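You operate a simulated robot arm through the tools that you are given. There is no shell and no other tool. Be economical: measure what you need, move in short steps, check, and stop when the job is done.

You are at the controls of a simulated two-armed robot. One attempt, no reset.

TASK
One drive has tripped: plug its motor plug back in and reset it.
Fine: switch it off for the plugging, then switch on and press its button.
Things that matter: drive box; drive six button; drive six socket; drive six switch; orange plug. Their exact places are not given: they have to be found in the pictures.

The check looks at the end state, three seconds after you hand in, the way a careful person would. Anything else that was tipped, shoved, dropped, spilled or broken makes it a failure.

THE ROBOT
Two 7-joint arms with fingered hands on one trunk, on a base that drives. Base frame: it is fixed to the floor where the robot stands at the start and does not move with it; the origin is under the middle of the robot, x ahead of it, y to its left, z up. Readings come in mm, degrees, newtons and seconds.
The left shoulder is at the start at [55, 268, 1240], the right one opposite. Places, roughly: drive box [600, -500, 800]; drive six button [600, -900, 800]; drive six socket [500, -900, 700]; drive six switch [500, -800, 900]; orange plug [500, -800, 700]. Payload 5 kg a hand.
The TCP of each hand is the grasp point between the finger pads, 52 mm short of the fingertips. In the tool frame z runs along the fingers and y along their closing line. The gripper opens to 176 mm. The gripper's body begins 61 mm behind the TCP. The gripper is a hand of 5 fingers: y runs from the thumb to the fingers, the wrist lies at [-26, -151, -269] in the tool frame, and closing takes about 1.5 s.
Orientation is told as [roll, pitch, yaw] about the base's x, y, z axes, in that order, counted from this pose: with the fingers straight down and the wrist toward the robot, the tool's x, y and z point along [0, 1, 0], [1, 0, 0] and [0, 0, -1] of the base frame.

THE INTERFACE
- The arms move only by the tool arm_command. It takes "left_series", "right_series" or both (then of equal length, played together; a hand with none holds still); each is a list of rows, each a list of 6 numbers: the turn, a rotation vector about the tool's x, y, z in degrees, then the shift along the tool's x, y, z in mm. In form: [[wx, wy, wz, x, y, z], ...]. A call has 1 to 12 rows; each row is the pose to reach, as a shift and turn from the pose commanded when the call began, along the tool's axes at that moment. "left_fingers" and "right_fingers" are, for a hand that has rows, the closure, from 0 (fully open) to 1 (shut), set as the call begins (left out, the last holds). A row lasts 0.2 s, in which the tool goes at most 50 mm and 8.6 degrees; a call with a longer step from one row to the next is refused whole, and so is a gripper value outside its range. A pose out of reach is approached as far as the arm can. The call stops where the force on the tool passes 40 N (or 10 N more than at its start, if that is more) or the arm is blocked; 0.2 s more then pass. Each finger travels about 108 mm/s and halts on what it meets, pressing with about 21 N; the grip force reading is that of the motor and also rises with nothing between the fingers. The clock runs only during rows and for 0.2 s after the last one: add rows that repeat a pose to give the fingers time. It gives the time, the measured TCP pose, the force on the tool (base axes), the opening and the grip force at its end, in the units of the frame above (readings bear some noise), with the torque about the TCP (base axes, N m) and any sound that the robot's microphone picked up, and new pictures: "views" is both (left out), scene, wrist or none (wrist: the cameras of the hands that moved).
- Cameras (640 x 400 px; columns grow to the right, rows downward): "scene" is now at [135.6, -40.2, 1447.7]; the picture's right is [-0.48, -0.88, 0.01], its down [-0.60, 0.32, -0.73] and it looks along [0.64, -0.35, -0.68] (base axes); focal length 265 px, centre (320, 200). "left" rides on the left gripper at [-102, -142, -203] in its tool frame; the picture's right is [-0.79, -0.29, 0.54], its down [0.56, -0.70, 0.44] and it looks along [0.25, 0.65, 0.72] (tool axes); focal length 275 px, centre (320, 200). "right" rides on the right gripper at [102, -142, -203] in its tool frame; the picture's right is [-0.79, 0.29, -0.54], its down [-0.56, -0.70, 0.44] and it looks along [-0.25, 0.65, 0.72] (tool axes); focal length 275 px, centre (320, 200).
- raise_lower(by): slides the trunk up (or, below 0, down) by that many mm; the arms and the scene camera ride with it, the base frame stays. It gives what a move gives, with no picture.
- base_move(legs): drives the robot by 1 to 6 legs, each [ahead, turn to the left] in mm and degrees, along the robot's own axes; the way and the turn of a leg run together, so that a leg with both is an arc; at most 1500 mm and 180 degrees a leg. The arms and the cameras ride along, it lands a little off, and it stops where it bumps. It gives what a move gives, and a new picture of the scene camera.
- set_fingers(index, middle, ring, little, thumb_bend, thumb_turn, hand): sets how far each is bent, from 0 (flat) to 1 (curled in); at 0.3 the hand is open as for a grip, at 0.7 the pads meet at the TCP. One left out holds its place. A second passes; each finger stops where it meets its share of the squeeze, and holds until it gets a number again. A gripper value or a shape takes the hand back. It gives what a move gives, with no picture; readings hold the bend of each and the force on index, middle, ring, little, thumb and palm. thumb_turn goes from beside the hand (0) to across from the fingers (1), as for a grip.
- preshape(shape, hand): the hand has 5 fingers and takes this shape, open, in about a second: jaw (thumb against the fingers, like two jaws); tri (thumb and two fingers); tip (a fingertip pinch); poke (one finger out to press); point (the index stretched); flat (the hand flat); cup (the hand cupped); fist (a fist). The gripper value then closes the fingers along that shape, each until it touches; the sizes above hold for jaw. It gives what a move gives, with no picture.
- aim_head(pan, tilt): turns the head with the scene camera to pan (to the left, within 80 degrees either way) and tilt (down, from -29 to 69), counted from straight ahead of the robot. It gives what a move gives, and a new picture of the scene camera.
- probe_pixels(camera, pixels): for up to 12 pixels [column, row] of the newest picture of that camera ("zoom" is the newest enlarged one), the place [x, y, z] in the base frame of the surface seen there, good to about 3 mm. No time passes.
- enlarge(camera, box): a new picture of the part [left, top, right, bottom] of that camera's present view, enlarged. No time passes.
- hand_in(): hands the job in; it is judged then, once.

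Keep the steps short. Do not move on a guess: measure, check each grasp and each placing, and mend mistakes. In all there are 80 turns and 260 pictures (those below and enlarged ones count). Leave the grippers open and the arms clear of the work at the hand-in unless told otherwise, and finish with a single line.

The tools are called by a JSON object that holds its "fn" and its "kwargs". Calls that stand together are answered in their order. arm_command: Moves the arms, as the interface text tells. Its arguments: {"type":"object","properties":{"left_series":{"type":"array"},"left_fingers":{"type":"number"},"right_series":{"type":"array"},"right_fingers":{"type":"number"},"views":{"type":"string","enum":["both","scene","wrist","none"]}},"required":[]} The other tools are called the same way: raise_lower (by) slides the trunk up or down; preshape (shape, hand) gives the hand a shape; set_fingers (index, middle, ring, little, thumb_bend, thumb_turn, hand) moves the fingers one by one; base_move (legs) drives the base; aim_head (pan, tilt) turns the head that bears the scene camera; probe_pixels (camera, pixels) gives the place of the surface under pixels of a picture; enlarge (camera, box) takes an enlarged picture of a part of a camera's view; hand_in () hands the job in.

At the start:

```text
clock: 0.0
left_tool_pos: [783.5, -55.5, 1083.9]
left_tcp_rot: [0.0, 0.1, -0.1]
left_contact_force: [0.7, -0.3, 0.5]
left_moment: [0.02, -0.01, 0.04]
left_width: 175.6
left_finger_force: 0.1
left_shape: jaw
left_bend: [0.3, 0.3, 0.3, 0.3, 0.3, 0.98]
left_finger forces: [0.0, 0.0, 0.0, 0.0, 0.0, 0.1]
right_tool_pos: [479.1, -605.7, 1083.3]
right_tcp_rot: [0.0, 0.0, 0.0]
right_contact_force: [0.8, -0.3, -0.6]
right_moment: [-0.04, 0.02, -0.01]
right_width: 175.6
right_finger_force: 0.1
right_shape: jaw
right_bend: [0.3, 0.3, 0.3, 0.3, 0.3, 0.98]
right_finger forces: [0.1, 0.0, 0.0, 0.0, 0.0, 0.0]
trunk travel left (down, up): [-400.0, 401.0]
robot x, y, heading: [-3.2, -0.1, 0.0]
head pan, tilt: [-28.7, 42.4]
```

scene: 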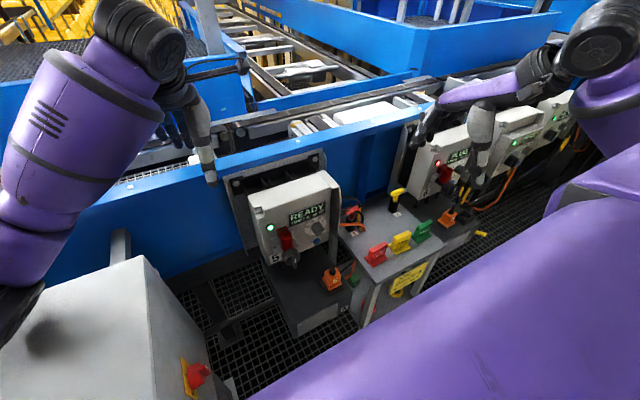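
right: 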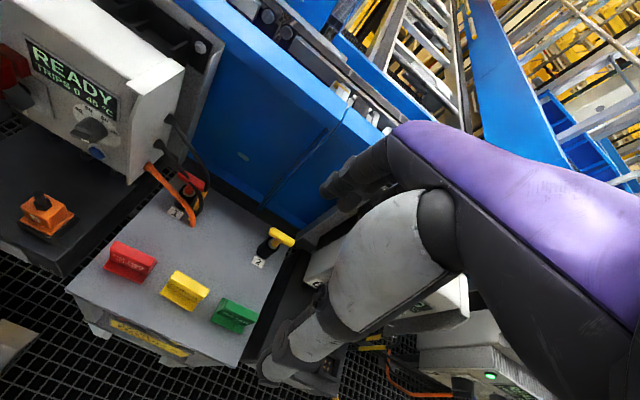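
left: 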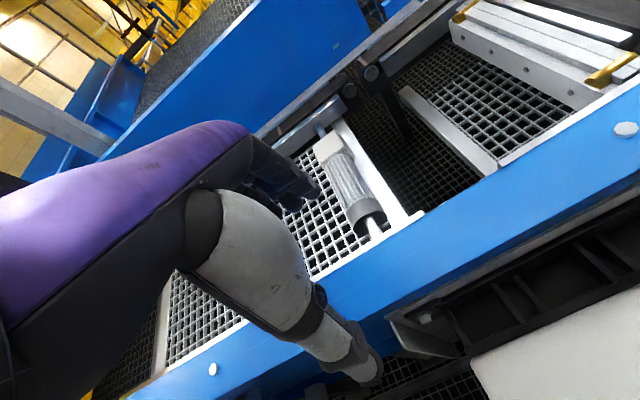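

I see several drive boxes; the one near column 440 shows a red lamp. I'll turn the head right to see it better.

{"fn": "aim_head", "kwargs": {"pan": -50, "tilt": 42}}

{"fn": "enlarge", "kwargs": {"camera": "scene", "box": [200, 80, 420, 220]}}

```text
clock: 0.8
left_tool_pos: [772.0, -54.5, 1091.0]
left_tcp_rot: [0.0, -0.6, 0.1]
left_contact_force: [2.8, 0.2, -0.5]
left_moment: [-0.08, 0.16, -0.04]
left_width: 175.9
left_finger_force: 0.1
left_shape: jaw
left_bend: [0.3, 0.3, 0.3, 0.3, 0.3, 0.98]
left_finger forces: [0.0, 0.0, 0.0, 0.0, 0.1, 0.0]
right_tool_pos: [466.3, -603.9, 1088.0]
right_tcp_rot: [-0.1, -0.6, -0.1]
right_contact_force: [1.5, -0.6, -1.1]
right_moment: [0.01, 0.16, 0.06]
right_width: 175.9
right_finger_force: 0.0
right_shape: jaw
right_bend: [0.3, 0.3, 0.3, 0.3, 0.3, 0.98]
right_finger forces: [0.0, 0.1, 0.0, 0.0, 0.0, 0.1]
trunk travel left (down, up): [-400.0, 401.0]
robot x, y, heading: [2.9, 4.7, -0.1]
head pan, tilt: [-50.0, 42.0]
```

scene: 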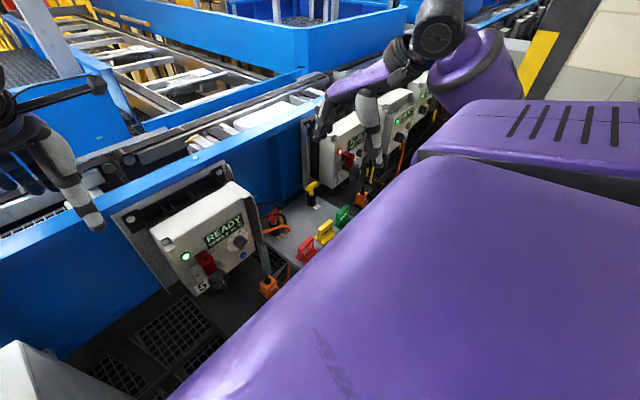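

```text
2.86 times, centred on (310, 150) of scene
```

zoom: 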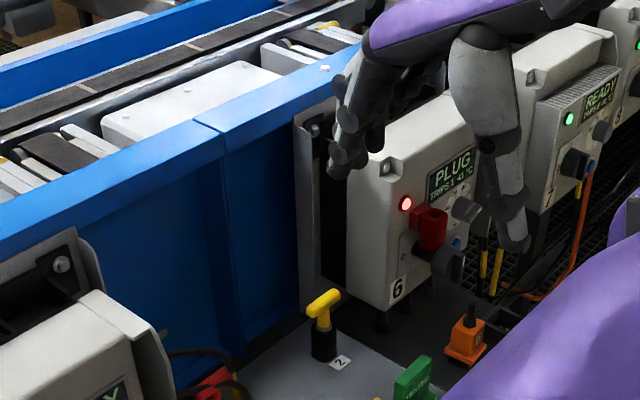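

Drive 6 has the red lamp and shows "PLUG". I'll probe some landmarks for positions.

{"fn": "probe_pixels", "kwargs": {"camera": "zoom", "pixels": [[405, 204], [432, 228], [455, 265], [468, 210], [470, 340], [397, 290], [460, 240], [325, 300], [410, 380], [545, 190], [300, 350], [578, 165]]}}

{"fn": "probe_pixels", "kwargs": {"camera": "scene", "pixels": [[186, 256], [205, 262], [240, 243], [268, 288], [20, 350], [50, 390], [275, 230], [200, 210], [100, 365], [430, 75]]}}

```text
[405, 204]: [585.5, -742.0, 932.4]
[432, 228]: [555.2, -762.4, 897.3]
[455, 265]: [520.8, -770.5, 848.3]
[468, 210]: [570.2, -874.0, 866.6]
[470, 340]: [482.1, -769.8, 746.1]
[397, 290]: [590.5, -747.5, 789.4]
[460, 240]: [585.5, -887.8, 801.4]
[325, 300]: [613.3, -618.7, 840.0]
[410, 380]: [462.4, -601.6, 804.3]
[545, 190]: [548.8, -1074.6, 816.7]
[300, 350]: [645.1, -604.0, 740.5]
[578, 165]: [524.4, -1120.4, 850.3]
```

```text
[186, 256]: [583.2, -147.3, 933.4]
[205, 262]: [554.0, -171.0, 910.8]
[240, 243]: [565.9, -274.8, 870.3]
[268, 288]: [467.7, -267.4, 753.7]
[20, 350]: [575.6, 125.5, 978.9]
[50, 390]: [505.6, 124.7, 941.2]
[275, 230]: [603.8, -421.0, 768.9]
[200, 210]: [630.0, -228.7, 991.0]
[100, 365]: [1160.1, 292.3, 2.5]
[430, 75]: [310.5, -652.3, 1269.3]
```

I'll enlarge drive 5 as the healthy reference and drive 6 closely.

{"fn": "enlarge", "kwargs": {"camera": "scene", "box": [140, 180, 300, 310]}}

{"fn": "enlarge", "kwargs": {"camera": "scene", "box": [300, 110, 400, 210]}}

{"fn": "enlarge", "kwargs": {"camera": "right", "box": [0, 0, 320, 380]}}

```text
3.08 times, centred on (220, 245) of scene
```

zoom: 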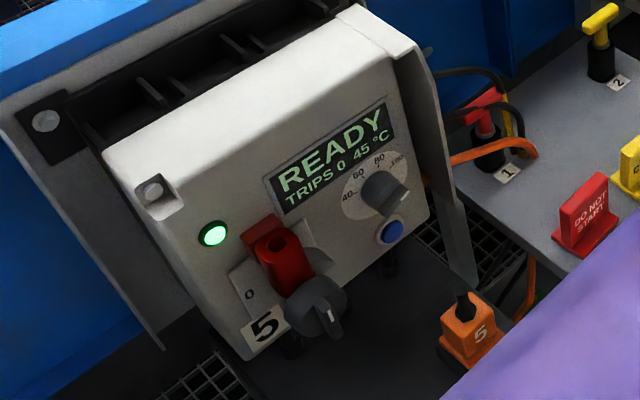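

```text
4.00 times, centred on (350, 160) of scene
```

zoom: 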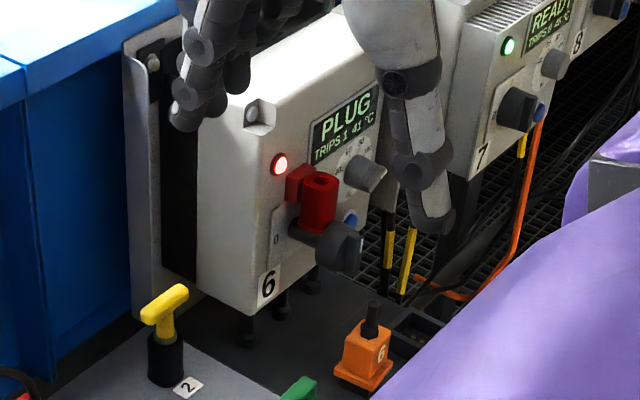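

```text
1.05 times, centred on (160, 190) of right
```

zoom: 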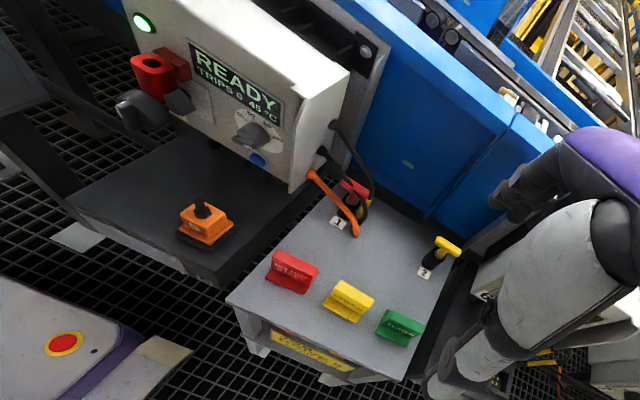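

I'll raise the trunk for clearance and look further right to see where I can drive.

{"fn": "raise_lower", "kwargs": {"by": 150}}

{"fn": "aim_head", "kwargs": {"pan": -80, "tilt": 45}}

{"fn": "aim_head", "kwargs": {"pan": 10, "tilt": 60}}

```text
clock: 2.6
left_tool_pos: [769.0, -54.7, 1241.5]
left_tcp_rot: [0.0, -0.6, 0.1]
left_contact_force: [-0.3, -0.6, -0.7]
left_moment: [-0.03, 0.04, 0.02]
left_width: 176.1
left_finger_force: 0.1
left_shape: jaw
left_bend: [0.3, 0.3, 0.3, 0.3, 0.3, 0.98]
left_finger forces: [0.0, 0.1, 0.0, 0.0, 0.1, 0.0]
right_tool_pos: [467.1, -604.8, 1238.0]
right_tcp_rot: [-0.1, -0.6, -0.1]
right_contact_force: [0.8, 0.6, -0.6]
right_moment: [0.02, 0.02, -0.01]
right_width: 176.3
right_finger_force: 0.0
right_shape: jaw
right_bend: [0.3, 0.3, 0.3, 0.3, 0.3, 0.98]
right_finger forces: [0.0, 0.0, 0.0, 0.1, 0.1, 0.1]
trunk travel left (down, up): [-550.0, 251.0]
robot x, y, heading: [0.5, 1.0, -0.3]
head pan, tilt: [-50.0, 42.0]
```

```text
clock: 3.5
left_tool_pos: [769.0, -54.5, 1243.3]
left_tcp_rot: [0.0, -0.7, 0.1]
left_contact_force: [0.3, 0.1, 0.2]
left_moment: [0.03, 0.0, 0.02]
left_width: 175.7
left_finger_force: 0.1
left_shape: jaw
left_bend: [0.3, 0.3, 0.3, 0.3, 0.3, 0.98]
left_finger forces: [0.0, 0.1, 0.0, 0.1, 0.0, 0.0]
right_tool_pos: [466.7, -604.4, 1240.2]
right_tcp_rot: [-0.1, -0.6, -0.1]
right_contact_force: [0.2, 0.1, -0.5]
right_moment: [-0.01, 0.01, 0.04]
right_width: 176.2
right_finger_force: 0.0
right_shape: jaw
right_bend: [0.3, 0.3, 0.3, 0.3, 0.3, 0.98]
right_finger forces: [0.0, 0.1, 0.0, 0.1, 0.0, 0.1]
trunk travel left (down, up): [-550.0, 251.0]
robot x, y, heading: [-0.5, -0.5, -0.2]
head pan, tilt: [-80.0, 45.0]
```

scene: 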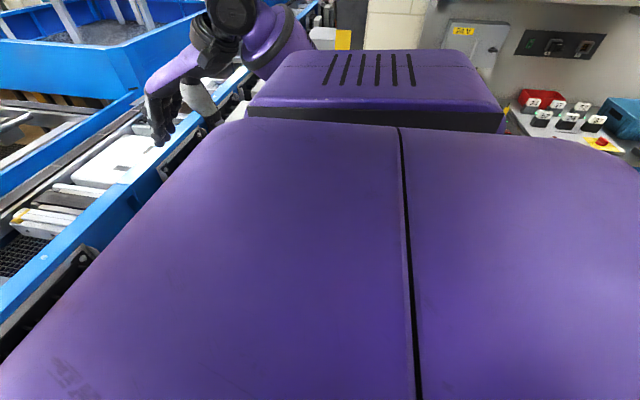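

```text
clock: 5.2
left_tool_pos: [769.1, -54.0, 1243.5]
left_tcp_rot: [0.0, -0.7, 0.0]
left_contact_force: [-0.4, 0.1, 0.2]
left_moment: [0.01, -0.01, 0.04]
left_width: 175.9
left_finger_force: 0.1
left_shape: jaw
left_bend: [0.3, 0.3, 0.3, 0.3, 0.3, 0.98]
left_finger forces: [0.0, 0.1, 0.0, 0.0, 0.0, 0.1]
right_tool_pos: [465.5, -604.6, 1239.1]
right_tcp_rot: [0.0, -0.7, -0.2]
right_contact_force: [0.9, -0.3, -0.2]
right_moment: [-0.02, 0.0, 0.0]
right_width: 176.4
right_finger_force: 0.0
right_shape: jaw
right_bend: [0.3, 0.3, 0.3, 0.3, 0.3, 0.98]
right_finger forces: [0.1, 0.0, 0.0, 0.0, 0.1, 0.1]
trunk travel left (down, up): [-550.0, 251.0]
robot x, y, heading: [2.9, -1.3, 0.1]
head pan, tilt: [10.0, 60.0]
```

scene: 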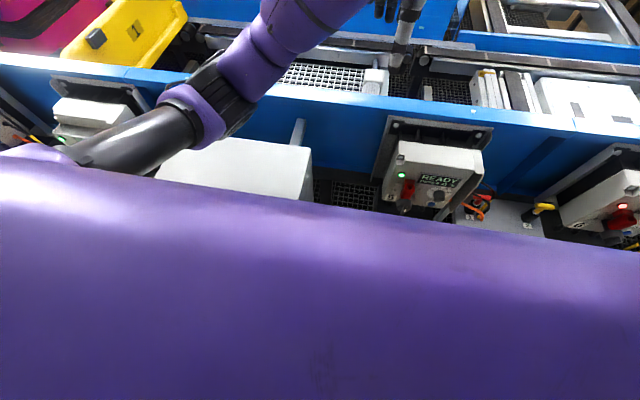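

I'll check the space to the right/behind.

{"fn": "aim_head", "kwargs": {"pan": -80, "tilt": 15}}

{"fn": "probe_pixels", "kwargs": {"camera": "scene", "pixels": [[400, 60], [480, 130], [560, 150], [620, 160], [560, 230], [520, 210], [620, 290], [350, 100], [250, 130]]}}

```text
clock: 6.8
left_tool_pos: [769.9, -53.8, 1244.1]
left_tcp_rot: [0.0, -0.8, 0.0]
left_contact_force: [0.2, 0.5, 0.9]
left_moment: [0.06, 0.02, -0.02]
left_width: 175.9
left_finger_force: 0.1
left_shape: jaw
left_bend: [0.3, 0.3, 0.3, 0.3, 0.3, 0.98]
left_finger forces: [0.0, 0.0, 0.0, 0.0, 0.1, 0.0]
right_tool_pos: [465.5, -604.8, 1240.0]
right_tcp_rot: [-0.1, -0.8, -0.1]
right_contact_force: [-0.2, -0.7, -0.3]
right_moment: [0.02, -0.02, 0.01]
right_width: 176.1
right_finger_force: 0.1
right_shape: jaw
right_bend: [0.3, 0.3, 0.3, 0.3, 0.3, 0.98]
right_finger forces: [0.0, 0.1, 0.0, 0.0, 0.0, 0.0]
trunk travel left (down, up): [-550.0, 251.0]
robot x, y, heading: [0.4, 2.2, -0.1]
head pan, tilt: [-80.0, 15.0]
```

scene: 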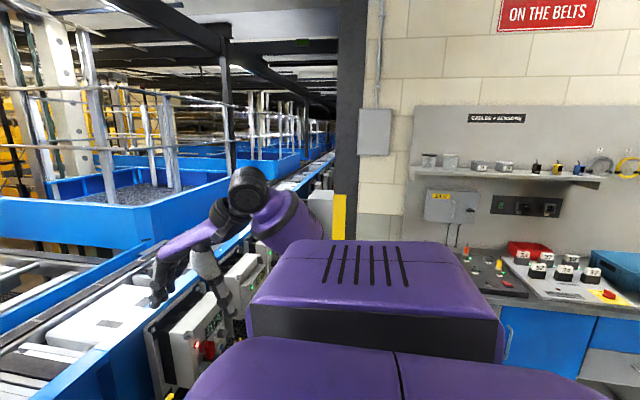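

```text
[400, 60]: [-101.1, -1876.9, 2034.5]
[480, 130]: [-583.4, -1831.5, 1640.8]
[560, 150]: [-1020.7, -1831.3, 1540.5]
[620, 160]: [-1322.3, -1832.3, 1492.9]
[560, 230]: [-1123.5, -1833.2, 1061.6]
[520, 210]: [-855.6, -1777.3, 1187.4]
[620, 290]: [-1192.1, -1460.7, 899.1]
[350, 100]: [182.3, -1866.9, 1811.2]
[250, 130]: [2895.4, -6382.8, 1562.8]
```

The wall is at y≈-1850, so there is room. Turn right 90°, drive 600, turn back left.

{"fn": "base_move", "kwargs": {"legs": [[0, -90], [600, 0], [0, 90]]}}

{"fn": "aim_head", "kwargs": {"pan": -20, "tilt": 45}}

```text
clock: 16.2
left_tool_pos: [484.6, -1162.2, 1269.6]
left_tcp_rot: [-1.1, -2.7, -46.0]
left_contact_force: [17.3, 9.1, -3.3]
left_moment: [-1.13, 2.02, -0.43]
left_width: 176.3
left_finger_force: 0.0
left_shape: jaw
left_bend: [0.3, 0.3, 0.3, 0.3, 0.3, 0.98]
left_finger forces: [0.1, 0.1, 0.1, 0.0, 0.1, 0.0]
right_tool_pos: [-111.7, -1332.5, 1259.4]
right_tcp_rot: [-0.4, -2.5, -46.1]
right_contact_force: [9.2, 7.6, 10.2]
right_moment: [-1.0, 1.37, -0.24]
right_width: 176.1
right_finger_force: 0.0
right_shape: jaw
right_bend: [0.3, 0.3, 0.3, 0.3, 0.3, 0.97]
right_finger forces: [0.0, 0.0, 0.0, 0.1, 0.0, 0.0]
trunk travel left (down, up): [-550.0, 251.0]
robot x, y, heading: [-15.5, -620.0, -50.9]
head pan, tilt: [-80.0, 15.0]
stopped in leg 3: the robot was blocked; the commanded pose is now the measured one
```

scene: 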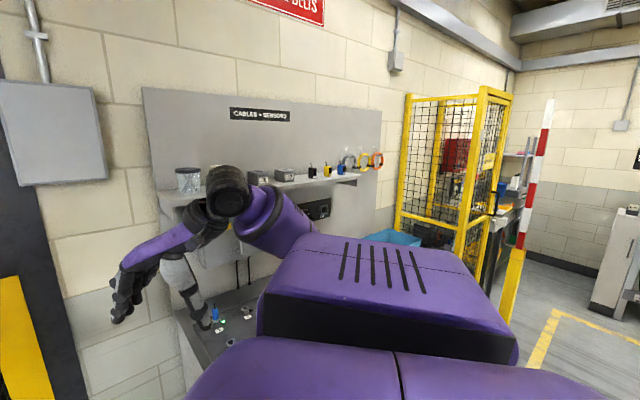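

```text
clock: 17.6
left_tool_pos: [460.1, -1178.7, 1268.6]
left_tcp_rot: [-1.2, -3.1, -47.3]
left_contact_force: [-1.0, -1.8, -0.4]
left_moment: [0.02, -0.02, -0.01]
left_width: 175.9
left_finger_force: 0.0
left_shape: jaw
left_bend: [0.3, 0.3, 0.3, 0.3, 0.3, 0.98]
left_finger forces: [0.1, 0.1, 0.1, 0.0, 0.1, 0.0]
right_tool_pos: [-123.8, -1341.7, 1249.8]
right_tcp_rot: [0.6, -2.1, -46.4]
right_contact_force: [0.2, -1.4, 0.1]
right_moment: [0.06, -0.03, 0.01]
right_width: 176.0
right_finger_force: 0.1
right_shape: jaw
right_bend: [0.3, 0.3, 0.3, 0.3, 0.3, 0.98]
right_finger forces: [0.0, 0.0, 0.0, 0.0, 0.0, 0.0]
trunk travel left (down, up): [-550.0, 251.0]
robot x, y, heading: [-17.1, -624.8, -50.6]
head pan, tilt: [-20.0, 45.0]
```

scene: 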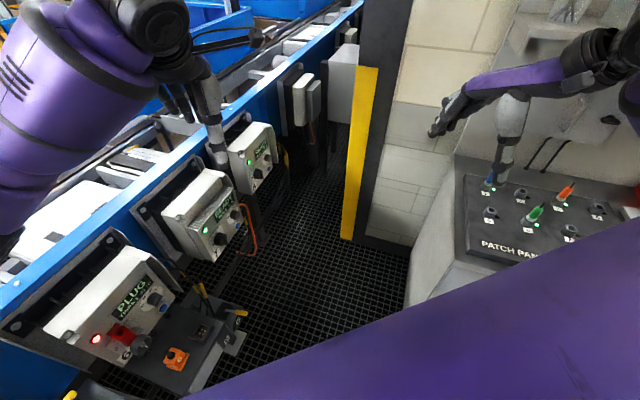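

The turn bumped something at heading −51°. I'll back off a bit along the heading and look down at the front.

{"fn": "base_move", "kwargs": {"legs": [[-150, 0]]}}

{"fn": "aim_head", "kwargs": {"pan": 50, "tilt": 55}}

```text
clock: 18.9
left_tool_pos: [369.6, -1052.2, 1272.5]
left_tcp_rot: [-0.4, -3.0, -46.5]
left_contact_force: [-2.9, 3.0, 3.6]
left_moment: [-0.26, -0.38, 0.06]
left_width: 175.9
left_finger_force: 0.1
left_shape: jaw
left_bend: [0.3, 0.3, 0.3, 0.3, 0.3, 0.97]
left_finger forces: [0.0, 0.1, 0.0, 0.0, 0.1, 0.1]
right_tool_pos: [-220.2, -1221.6, 1253.1]
right_tcp_rot: [0.4, -2.3, -46.3]
right_contact_force: [-1.5, 2.5, 3.1]
right_moment: [-0.38, -0.12, -0.13]
right_width: 175.9
right_finger_force: 0.2
right_shape: jaw
right_bend: [0.3, 0.3, 0.3, 0.3, 0.3, 0.98]
right_finger forces: [0.0, 0.0, 0.0, 0.0, 0.0, 0.0]
trunk travel left (down, up): [-550.0, 251.0]
robot x, y, heading: [-112.7, -500.3, -50.6]
head pan, tilt: [-20.0, 45.0]
```

scene: 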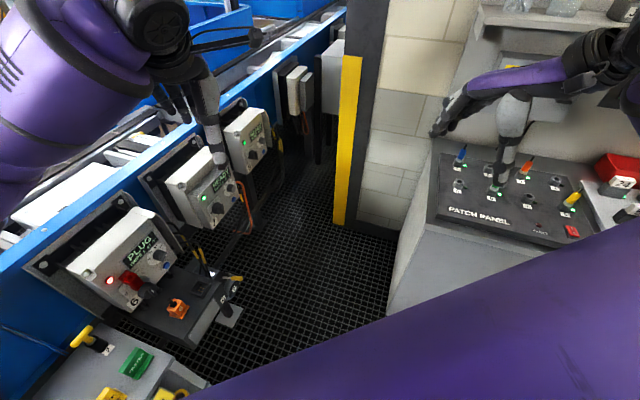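

```text
clock: 20.3
left_tool_pos: [359.0, -1046.6, 1279.7]
left_tcp_rot: [-1.5, -4.0, -47.4]
left_contact_force: [0.1, 0.9, -0.2]
left_moment: [-0.03, 0.12, 0.01]
left_width: 176.0
left_finger_force: 0.0
left_shape: jaw
left_bend: [0.3, 0.3, 0.3, 0.3, 0.3, 0.97]
left_finger forces: [0.0, 0.0, 0.0, 0.0, 0.0, 0.1]
right_tool_pos: [-228.4, -1212.7, 1257.3]
right_tcp_rot: [0.3, -2.9, -46.4]
right_contact_force: [0.4, 0.7, -0.3]
right_moment: [-0.03, 0.07, -0.03]
right_width: 176.3
right_finger_force: 0.1
right_shape: jaw
right_bend: [0.3, 0.3, 0.3, 0.3, 0.3, 0.97]
right_finger forces: [0.1, 0.0, 0.0, 0.1, 0.0, 0.0]
trunk travel left (down, up): [-550.0, 251.0]
robot x, y, heading: [-110.0, -504.2, -50.6]
head pan, tilt: [50.0, 55.0]
```

scene: 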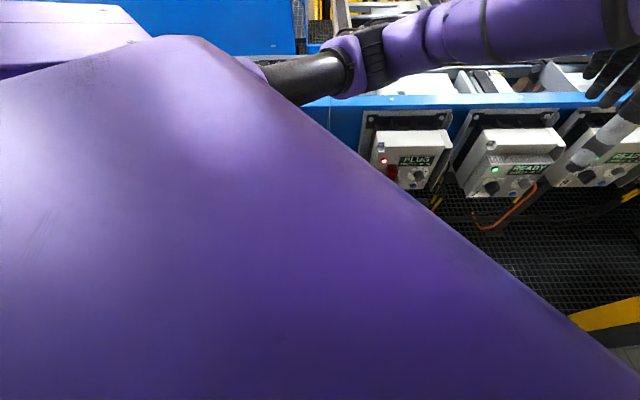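

Now turn left and look.

{"fn": "base_move", "kwargs": {"legs": [[0, 40]]}}

{"fn": "aim_head", "kwargs": {"pan": -20, "tilt": 45}}

```text
clock: 22.6
left_tool_pos: [601.3, -609.9, 1274.9]
left_tcp_rot: [-0.7, -3.3, -6.5]
left_contact_force: [3.7, 3.5, -0.8]
left_moment: [-0.41, 0.35, -0.13]
left_width: 175.8
left_finger_force: 0.1
left_shape: jaw
left_bend: [0.3, 0.3, 0.3, 0.3, 0.3, 0.98]
left_finger forces: [0.0, 0.0, 0.0, 0.1, 0.0, 0.0]
right_tool_pos: [257.5, -1119.1, 1257.5]
right_tcp_rot: [0.1, -2.8, -6.5]
right_contact_force: [1.7, 2.0, 0.5]
right_moment: [-0.33, 0.24, -0.01]
right_width: 176.1
right_finger_force: 0.1
right_shape: jaw
right_bend: [0.3, 0.3, 0.3, 0.3, 0.3, 0.97]
right_finger forces: [0.0, 0.0, 0.0, 0.0, 0.0, 0.0]
trunk travel left (down, up): [-550.0, 251.0]
robot x, y, heading: [-107.4, -517.2, -11.0]
head pan, tilt: [50.0, 55.0]
```

scene: 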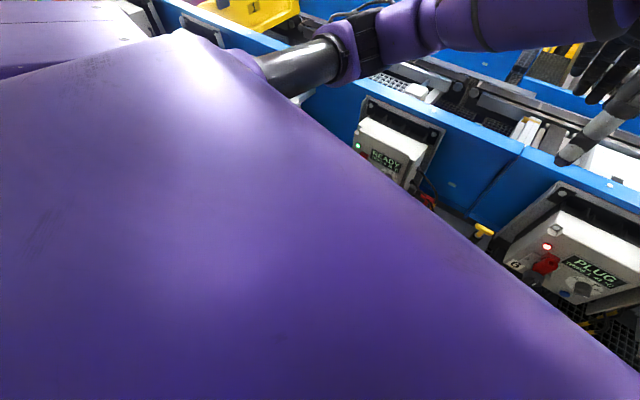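

```text
clock: 24.0
left_tool_pos: [583.8, -615.7, 1288.4]
left_tcp_rot: [-1.3, -4.5, -7.3]
left_contact_force: [0.3, -0.3, -1.3]
left_moment: [0.06, 0.12, 0.01]
left_width: 175.8
left_finger_force: 0.2
left_shape: jaw
left_bend: [0.3, 0.3, 0.3, 0.3, 0.3, 0.98]
left_finger forces: [0.0, 0.0, 0.1, 0.1, 0.0, 0.1]
right_tool_pos: [239.6, -1119.9, 1262.3]
right_tcp_rot: [0.3, -3.7, -6.6]
right_contact_force: [0.8, -0.7, -1.2]
right_moment: [0.09, 0.11, 0.03]
right_width: 175.9
right_finger_force: 0.1
right_shape: jaw
right_bend: [0.3, 0.3, 0.3, 0.3, 0.3, 0.98]
right_finger forces: [0.0, 0.0, 0.0, 0.0, 0.0, 0.0]
trunk travel left (down, up): [-550.0, 251.0]
robot x, y, heading: [-110.1, -514.5, -10.9]
head pan, tilt: [-20.0, 45.0]
```

scene: 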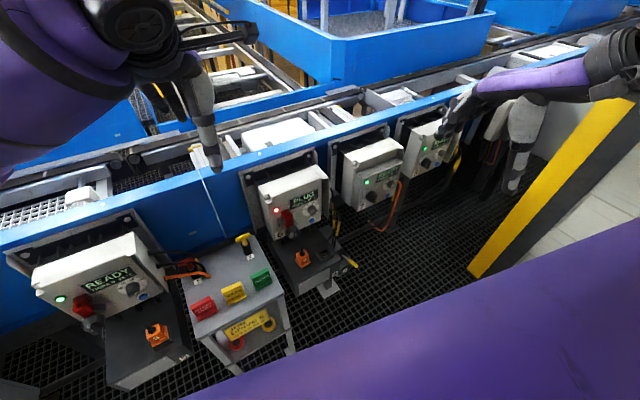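

Good view. Enlarge drive six and its shelf.

{"fn": "enlarge", "kwargs": {"camera": "scene", "box": [235, 155, 365, 305]}}

{"fn": "enlarge", "kwargs": {"camera": "scene", "box": [250, 165, 330, 235]}}

{"fn": "enlarge", "kwargs": {"camera": "scene", "box": [20, 230, 200, 390]}}

```text
2.67 times, centred on (300, 230) of scene
```

zoom: 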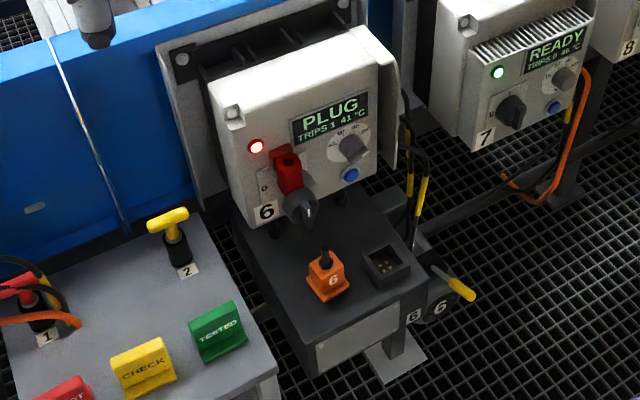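

```text
5.71 times, centred on (290, 200) of scene
```

zoom: 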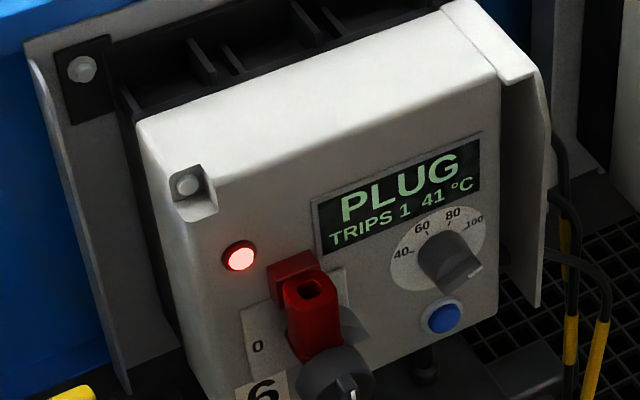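

```text
2.50 times, centred on (110, 310) of scene
```

zoom: 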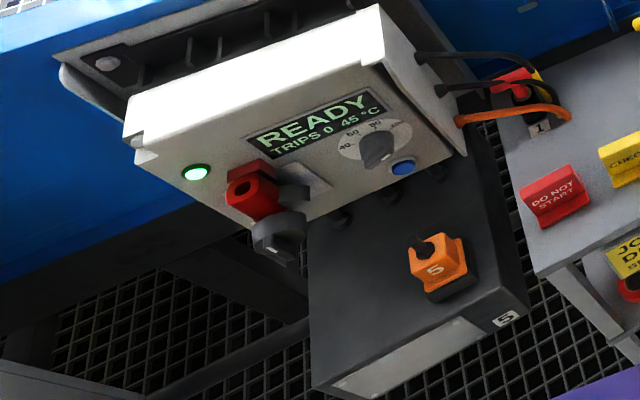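

Probe positions in the first-box view (I'll re-enlarge it so pixels match).

{"fn": "enlarge", "kwargs": {"camera": "scene", "box": [265, 215, 345, 285]}}

{"fn": "probe_pixels", "kwargs": {"camera": "scene", "pixels": [[277, 211], [288, 219], [289, 236], [312, 211], [310, 221], [295, 239]]}}

```text
5.71 times, centred on (305, 250) of scene
```

zoom: 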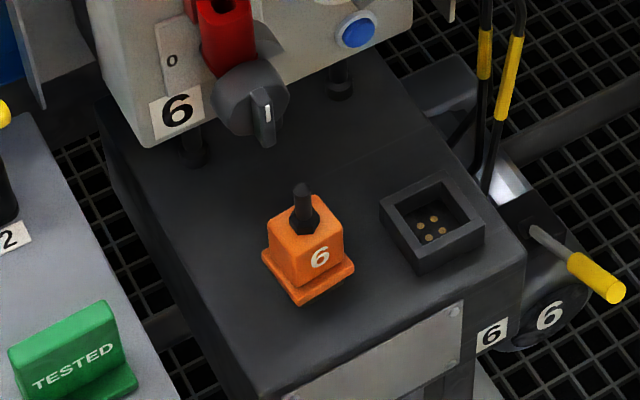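

```text
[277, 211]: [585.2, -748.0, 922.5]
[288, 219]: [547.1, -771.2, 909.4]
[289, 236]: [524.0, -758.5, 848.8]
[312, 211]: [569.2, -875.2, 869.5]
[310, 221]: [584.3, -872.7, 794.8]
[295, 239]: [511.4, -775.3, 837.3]
```

The knob/red piece arrangement needs a closer look. I'll bring the right hand over the drive to use its wrist camera.

{"fn": "arm_command", "kwargs": {"right_series": [[0, 0, 0, 42, 13, 16], [1, 0, -2, 84, 26, 32], [1.5, 0, -3, 126, 39, 48], [2, 0, -4, 168, 52, 64], [3, 0, -5, 210, 65, 80], [3.7, 0, -6.6, 252, 78, 98], [3.7, 0, -6.6, 294, 90, 114], [3.7, 0, -6.6, 334, 102, 130], [3.7, 0, -6.6, 334, 102, 130]]}}

```text
clock: 26.0
left_tool_pos: [579.9, -617.5, 1289.0]
left_tcp_rot: [-1.2, -4.7, -7.3]
left_contact_force: [-1.6, -1.3, -0.4]
left_moment: [0.18, -0.14, 0.06]
left_width: 175.9
left_finger_force: 0.1
left_shape: jaw
left_bend: [0.3, 0.3, 0.3, 0.3, 0.3, 0.98]
left_finger forces: [0.0, 0.0, 0.0, 0.0, 0.0, 0.0]
right_tool_pos: [383.9, -800.4, 1142.1]
right_tcp_rot: [0.0, -0.2, 0.1]
right_contact_force: [0.3, -1.7, 0.7]
right_moment: [0.2, -0.14, 0.02]
right_width: 176.2
right_finger_force: 0.1
right_shape: jaw
right_bend: [0.3, 0.3, 0.3, 0.3, 0.3, 0.97]
right_finger forces: [0.0, 0.0, 0.1, 0.1, 0.0, 0.1]
right hand out of reach, approached as far as the arm can: row 1, 2, 3, 4, 5, 6
trunk travel left (down, up): [-550.0, 251.0]
robot x, y, heading: [-114.1, -515.7, -10.9]
head pan, tilt: [-20.0, 45.0]
```

scene: 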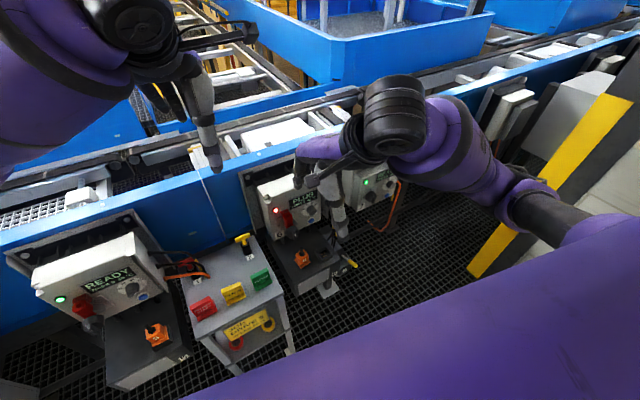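
right: 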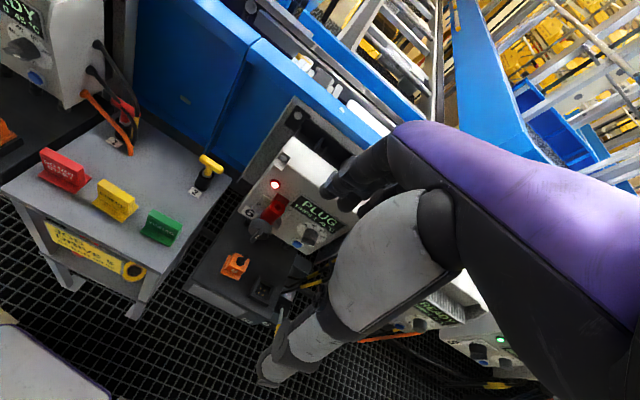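

{"fn": "enlarge", "kwargs": {"camera": "right", "box": [215, 130, 335, 310]}}

{"fn": "enlarge", "kwargs": {"camera": "right", "box": [235, 175, 295, 255]}}

```text
2.22 times, centred on (275, 220) of right
```

zoom: 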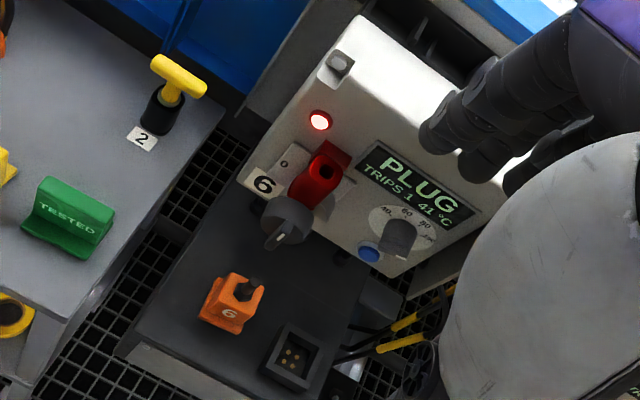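

```text
5.00 times, centred on (265, 215) of right
```

zoom: 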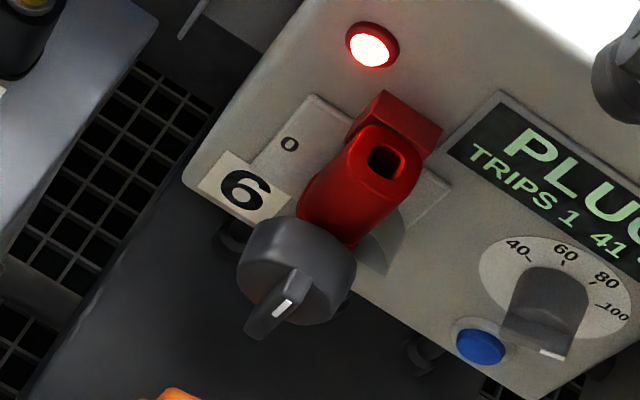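

The white-marked bar of the knob seems to point up (I), with "0" at its left. I'll lower the trunk and begin turning the right hand to point forward, for a side view and for gripping the knob.

{"fn": "raise_lower", "kwargs": {"by": -100}}

{"fn": "arm_command", "kwargs": {"right_series": [[-4.9, -4.9, -4.9, 0, 0, 0], [-9.8, -9.8, -9.8, 0, 0, 0], [-14.7, -14.7, -14.7, 0, 0, 0], [-19.6, -19.6, -19.6, 0, 0, 10], [-24.5, -24.5, -24.5, 0, 0, 20], [-29.4, -29.4, -29.4, 0, 0, 30], [-34.3, -34.3, -34.3, 0, 0, 40], [-39.2, -39.2, -39.2, 0, 0, 50], [-44.1, -44.1, -44.1, 0, 0, 60], [-49, -49, -49, 0, 0, 70]]}}

```text
clock: 27.3
left_tool_pos: [580.5, -609.8, 1188.2]
left_tcp_rot: [-0.4, -4.3, -6.5]
left_contact_force: [-1.3, -0.7, 0.3]
left_moment: [0.07, -0.02, 0.03]
left_width: 175.9
left_finger_force: 0.1
left_shape: jaw
left_bend: [0.3, 0.3, 0.3, 0.3, 0.3, 0.97]
left_finger forces: [0.0, 0.0, 0.0, 0.0, 0.1, 0.1]
right_tool_pos: [384.4, -799.1, 1041.9]
right_tcp_rot: [0.0, -0.1, 0.1]
right_contact_force: [-1.3, -1.0, 0.1]
right_moment: [-0.01, -0.07, 0.01]
right_width: 176.0
right_finger_force: 0.1
right_shape: jaw
right_bend: [0.3, 0.3, 0.3, 0.3, 0.3, 0.97]
right_finger forces: [0.0, 0.1, 0.1, 0.1, 0.0, 0.0]
trunk travel left (down, up): [-450.0, 351.0]
robot x, y, heading: [-113.1, -516.2, -11.1]
head pan, tilt: [-20.0, 45.0]
```

```text
clock: 29.5
left_tool_pos: [582.0, -610.1, 1187.9]
left_tcp_rot: [-0.3, -4.3, -6.5]
left_contact_force: [0.0, 0.3, 0.5]
left_moment: [0.05, -0.06, 0.02]
left_width: 175.9
left_finger_force: 0.1
left_shape: jaw
left_bend: [0.3, 0.3, 0.3, 0.3, 0.3, 0.97]
left_finger forces: [0.0, 0.1, 0.0, 0.0, 0.1, 0.0]
right_tool_pos: [409.2, -801.5, 948.6]
right_tcp_rot: [-66.2, -15.8, 66.2]
right_contact_force: [-1.5, -0.3, 0.1]
right_moment: [-0.01, 0.02, 0.01]
right_width: 176.1
right_finger_force: 0.0
right_shape: jaw
right_bend: [0.3, 0.3, 0.3, 0.3, 0.3, 0.98]
right_finger forces: [0.1, 0.0, 0.0, 0.1, 0.1, 0.0]
right hand out of reach, approached as far as the arm can: row 1, 2, 3, 4, 5, 6, 7, 8, 9, 10
trunk travel left (down, up): [-450.0, 351.0]
robot x, y, heading: [-115.3, -516.5, -11.0]
head pan, tilt: [-20.0, 45.0]
```

scene: 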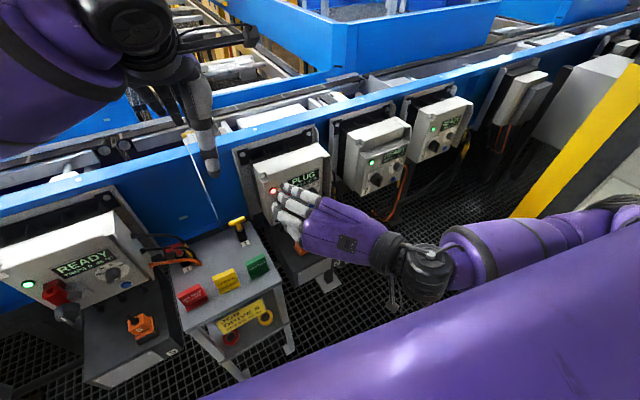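
right: 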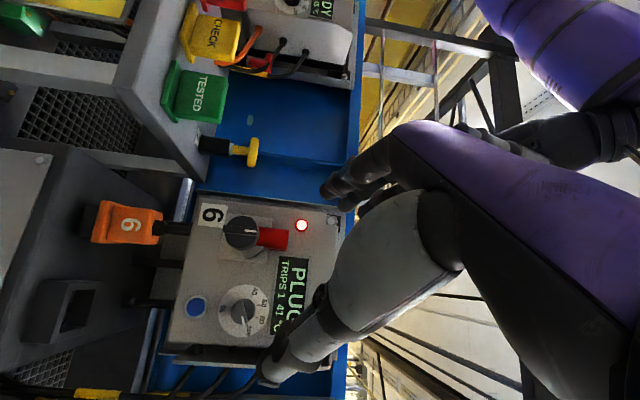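

{"fn": "enlarge", "kwargs": {"camera": "right", "box": [165, 195, 325, 355]}}

{"fn": "enlarge", "kwargs": {"camera": "right", "box": [200, 200, 300, 270]}}

{"fn": "probe_pixels", "kwargs": {"camera": "zoom", "pixels": [[300, 210], [260, 230], [340, 210], [450, 240], [510, 250], [320, 110], [320, 310], [290, 130], [430, 310], [220, 150], [310, 205]]}}

{"fn": "probe_pixels", "kwargs": {"camera": "right", "pixels": [[195, 308], [243, 312], [124, 224], [300, 225], [172, 229], [332, 218], [60, 310]]}}

```text
2.50 times, centred on (245, 275) of right
```

zoom: 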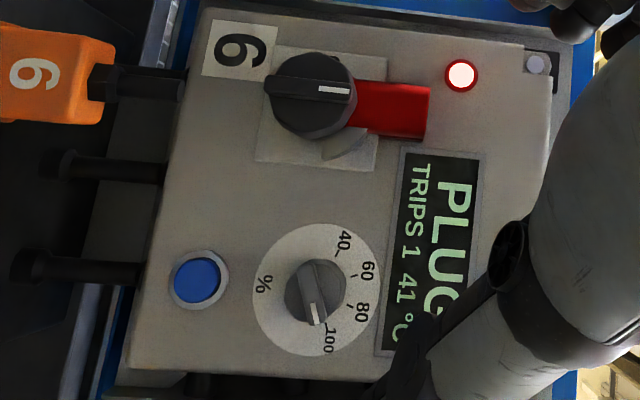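

```text
5.71 times, centred on (250, 235) of right
```

zoom: 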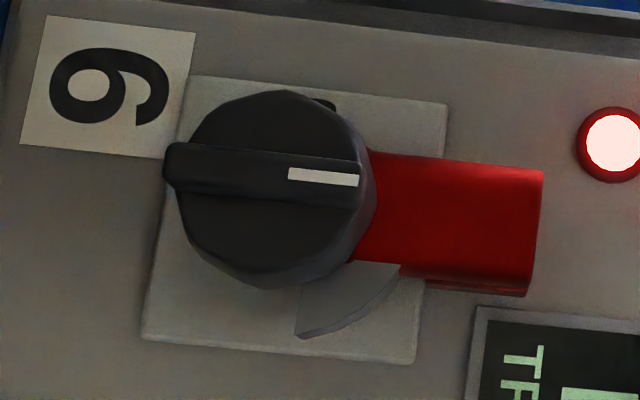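

```text
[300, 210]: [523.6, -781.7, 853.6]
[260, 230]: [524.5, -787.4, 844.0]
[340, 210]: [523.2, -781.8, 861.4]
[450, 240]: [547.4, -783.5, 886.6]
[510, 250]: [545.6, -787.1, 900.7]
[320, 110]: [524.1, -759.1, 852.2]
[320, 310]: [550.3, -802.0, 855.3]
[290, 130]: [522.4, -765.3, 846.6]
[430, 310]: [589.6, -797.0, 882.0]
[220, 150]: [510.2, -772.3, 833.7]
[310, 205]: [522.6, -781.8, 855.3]
```

```text
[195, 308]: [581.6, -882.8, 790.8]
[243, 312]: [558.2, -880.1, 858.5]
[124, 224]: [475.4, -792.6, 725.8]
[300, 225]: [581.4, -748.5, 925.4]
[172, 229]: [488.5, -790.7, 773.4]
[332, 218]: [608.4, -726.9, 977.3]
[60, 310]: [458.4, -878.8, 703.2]
```

The knob is a rotary switch, white mark up (on), "0" on its left; blue button at [581,-883,791]. I'll complete the hand turn and look at the reach.

{"fn": "arm_command", "kwargs": {"right_series": [[-4.9, -4.9, -4.9, 0, 0, 0], [-9.8, -9.8, -9.8, 0, 0, 0], [-14.7, -14.7, -14.7, 0, 0, 0], [-20.3, -20.3, -20.3, 0, 0, 0], [-20.3, -20.3, -20.3, 0, 0, 0], [-20.3, -20.3, -20.3, 0, 0, 0]]}}

{"fn": "preshape", "kwargs": {"hand": "right", "shape": "tip"}}

{"fn": "enlarge", "kwargs": {"camera": "right", "box": [0, 0, 640, 400]}}

{"fn": "enlarge", "kwargs": {"camera": "scene", "box": [200, 120, 400, 300]}}

```text
refused: row 4 steps farther than a row can; nothing moved
```

```text
clock: 30.4
left_tool_pos: [582.0, -608.8, 1187.3]
left_tcp_rot: [-0.4, -4.2, -6.5]
left_contact_force: [0.6, 0.1, -0.2]
left_moment: [0.01, 0.01, 0.0]
left_width: 175.8
left_finger_force: 0.0
left_shape: jaw
left_bend: [0.3, 0.3, 0.3, 0.3, 0.3, 0.97]
left_finger forces: [0.0, 0.0, 0.1, 0.0, 0.0, 0.0]
right_tool_pos: [408.8, -800.5, 946.9]
right_tcp_rot: [-65.9, -15.9, 66.0]
right_contact_force: [-0.6, -0.4, 0.9]
right_moment: [0.01, -0.02, -0.03]
right_width: 176.0
right_finger_force: 0.0
right_shape: tip
right_bend: [0.3, 0.98, 0.99, 0.99, 0.3, 0.98]
right_finger forces: [0.0, 0.1, 0.1, 0.0, 0.1, 0.0]
trunk travel left (down, up): [-450.0, 351.0]
robot x, y, heading: [-108.8, -514.8, -10.6]
head pan, tilt: [-20.0, 45.0]
```

```text
1.00 times, centred on (320, 200) of right
```

zoom: 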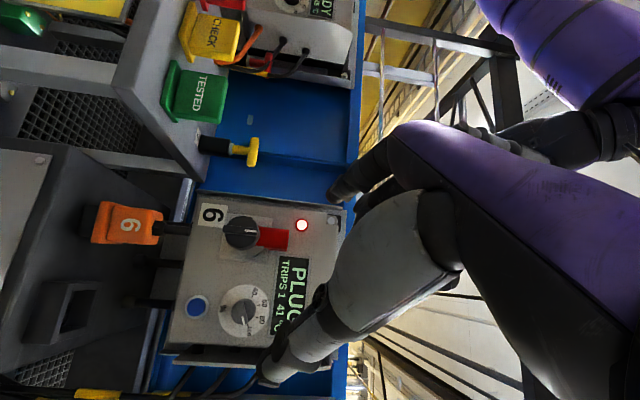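

```text
2.22 times, centred on (300, 210) of scene
```

zoom: 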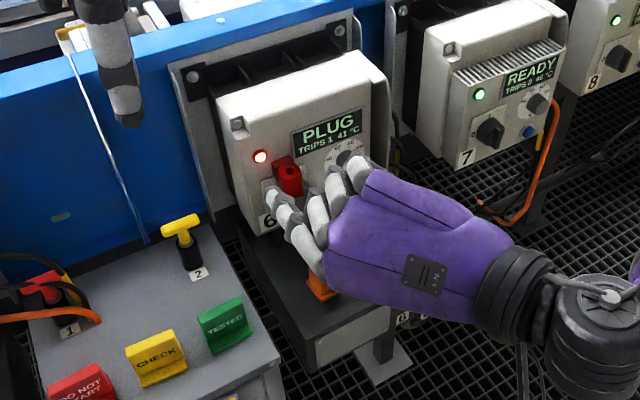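

The enlarge view shows the hand's geometry. Redo the final rotation with smaller steps.

{"fn": "arm_command", "kwargs": {"right_series": [[-4.5, -4.5, -4.5, 0, 0, 0], [-9, -9, -9, 0, 0, 0], [-13.5, -13.5, -13.5, 0, 0, 0], [-17, -17, -17, 0, 0, 0], [-20.3, -20.3, -20.3, 0, 0, 0], [-20.3, -20.3, -20.3, 0, 0, 0]]}}

```text
clock: 31.8
left_tool_pos: [581.9, -608.9, 1187.5]
left_tcp_rot: [-0.6, -4.2, -6.5]
left_contact_force: [0.8, 0.1, -0.7]
left_moment: [-0.05, 0.01, 0.0]
left_width: 175.8
left_finger_force: 0.1
left_shape: jaw
left_bend: [0.3, 0.3, 0.3, 0.3, 0.3, 0.97]
left_finger forces: [0.0, 0.0, 0.0, 0.0, 0.0, 0.0]
right_tool_pos: [409.1, -799.7, 946.8]
right_tcp_rot: [-90.1, 0.0, 90.2]
right_contact_force: [0.2, 0.1, -0.4]
right_moment: [0.01, 0.03, -0.04]
right_width: 176.0
right_finger_force: 0.2
right_shape: tip
right_bend: [0.3, 0.98, 0.99, 0.99, 0.3, 0.98]
right_finger forces: [0.0, 0.1, 0.0, 0.1, 0.1, 0.0]
trunk travel left (down, up): [-450.0, 351.0]
robot x, y, heading: [-113.5, -516.0, -10.8]
head pan, tilt: [-20.0, 45.0]
```

scene: 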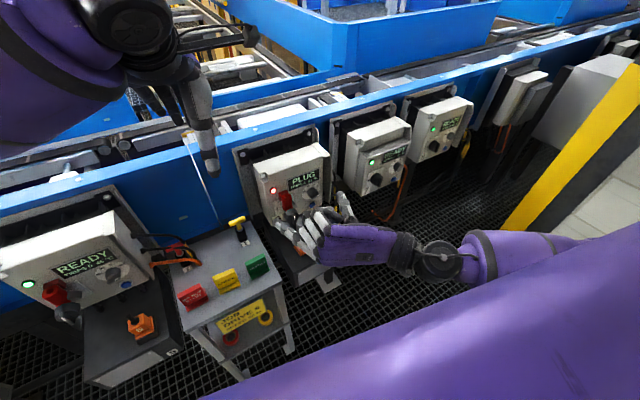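
right: 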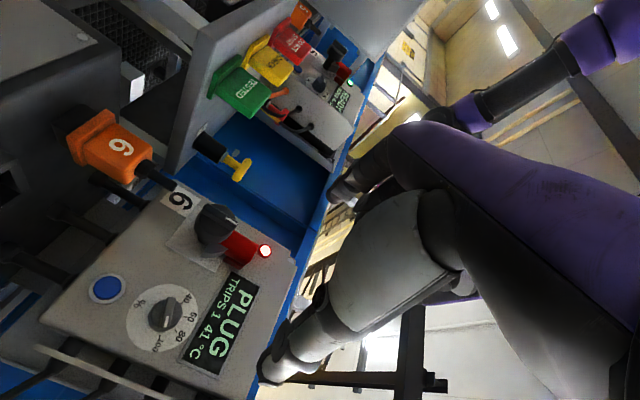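

Orientation is now exact. I'll close the pinch most of the way in free air to see where the tips meet.

{"fn": "arm_command", "kwargs": {"right_series": [[0, 0, 0, 0, 0, 0], [0, 0, 0, 0, 0, 0], [0, 0, 0, 0, 0, 0], [0, 0, 0, 0, 0, 0], [0, 0, 0, 0, 0, 0], [0, 0, 0, 0, 0, 0], [0, 0, 0, 0, 0, 0]], "right_fingers": 0.85}}

{"fn": "enlarge", "kwargs": {"camera": "scene", "box": [260, 170, 400, 280]}}

{"fn": "probe_pixels", "kwargs": {"camera": "scene", "pixels": [[280, 222], [300, 225], [345, 200]]}}

```text
clock: 33.4
left_tool_pos: [581.6, -609.4, 1188.0]
left_tcp_rot: [-0.4, -4.2, -6.5]
left_contact_force: [0.4, -0.1, 0.0]
left_moment: [0.02, -0.01, 0.02]
left_width: 175.7
left_finger_force: 0.1
left_shape: jaw
left_bend: [0.3, 0.3, 0.3, 0.3, 0.3, 0.97]
left_finger forces: [0.0, 0.1, 0.1, 0.0, 0.0, 0.1]
right_tool_pos: [410.6, -800.0, 947.5]
right_tcp_rot: [-89.9, 0.0, 90.1]
right_contact_force: [0.9, -0.3, -0.5]
right_moment: [0.0, -0.03, -0.02]
right_width: 26.9
right_finger_force: 0.1
right_shape: tip
right_bend: [0.72, 0.98, 0.99, 0.99, 0.74, 1.0]
right_finger forces: [0.0, 0.0, 0.0, 0.0, 0.0, 0.0]
trunk travel left (down, up): [-450.0, 351.0]
robot x, y, heading: [-113.0, -512.0, -10.9]
head pan, tilt: [-20.0, 45.0]
```

scene: 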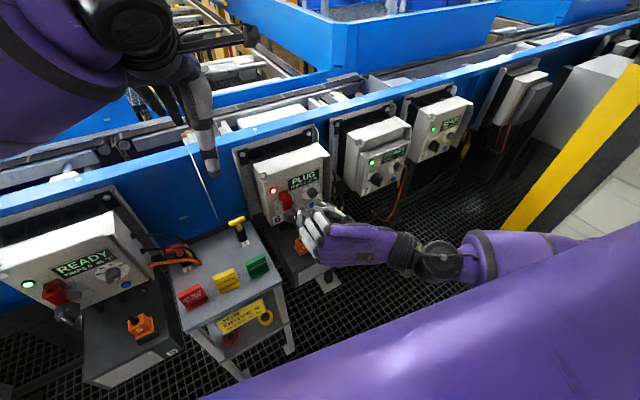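
right: 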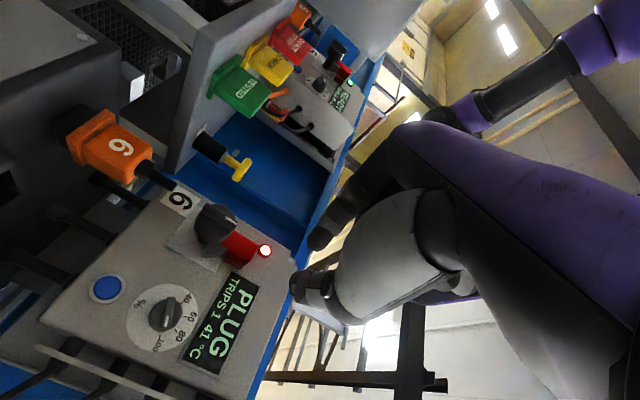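

```text
3.64 times, centred on (330, 225) of scene
```

zoom: 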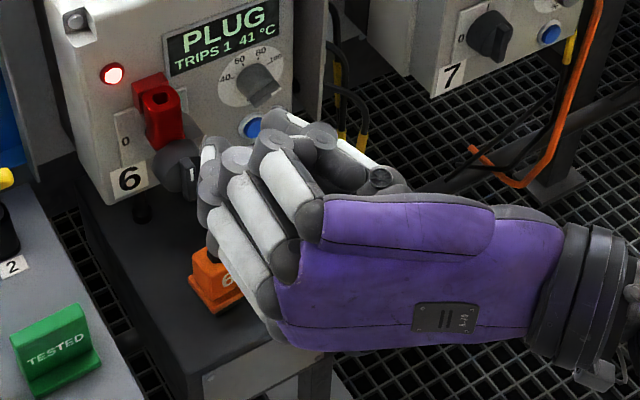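

```text
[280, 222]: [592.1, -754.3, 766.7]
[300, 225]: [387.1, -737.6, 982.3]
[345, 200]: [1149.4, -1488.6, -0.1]
```

{"fn": "probe_pixels", "kwargs": {"camera": "right", "pixels": [[316, 240], [326, 236], [335, 215], [298, 285], [312, 295], [325, 300], [355, 200]]}}

{"fn": "enlarge", "kwargs": {"camera": "right", "box": [260, 160, 400, 330]}}

{"fn": "probe_pixels", "kwargs": {"camera": "scene", "pixels": [[306, 211], [312, 212], [322, 212], [330, 207], [337, 206], [307, 222]]}}

```text
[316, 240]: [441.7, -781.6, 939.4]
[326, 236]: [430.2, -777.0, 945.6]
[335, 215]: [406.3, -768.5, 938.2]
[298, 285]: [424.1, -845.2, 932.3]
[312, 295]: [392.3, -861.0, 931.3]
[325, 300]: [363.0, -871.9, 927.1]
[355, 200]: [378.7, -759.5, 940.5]
```

```text
2.35 times, centred on (330, 245) of right
```

zoom: 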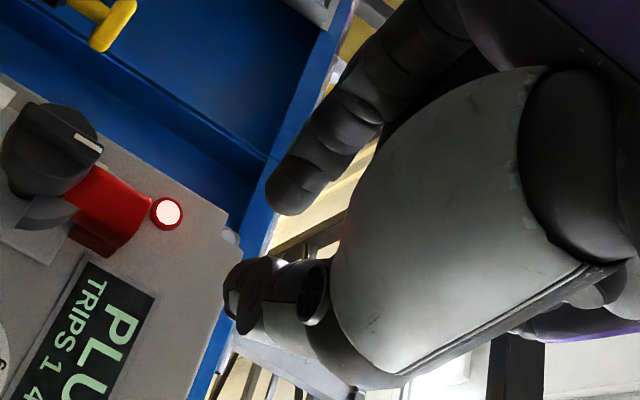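

```text
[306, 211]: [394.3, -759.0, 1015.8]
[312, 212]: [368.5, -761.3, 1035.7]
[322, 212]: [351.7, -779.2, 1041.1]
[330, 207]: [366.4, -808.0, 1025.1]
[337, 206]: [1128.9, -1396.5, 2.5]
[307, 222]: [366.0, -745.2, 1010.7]
```

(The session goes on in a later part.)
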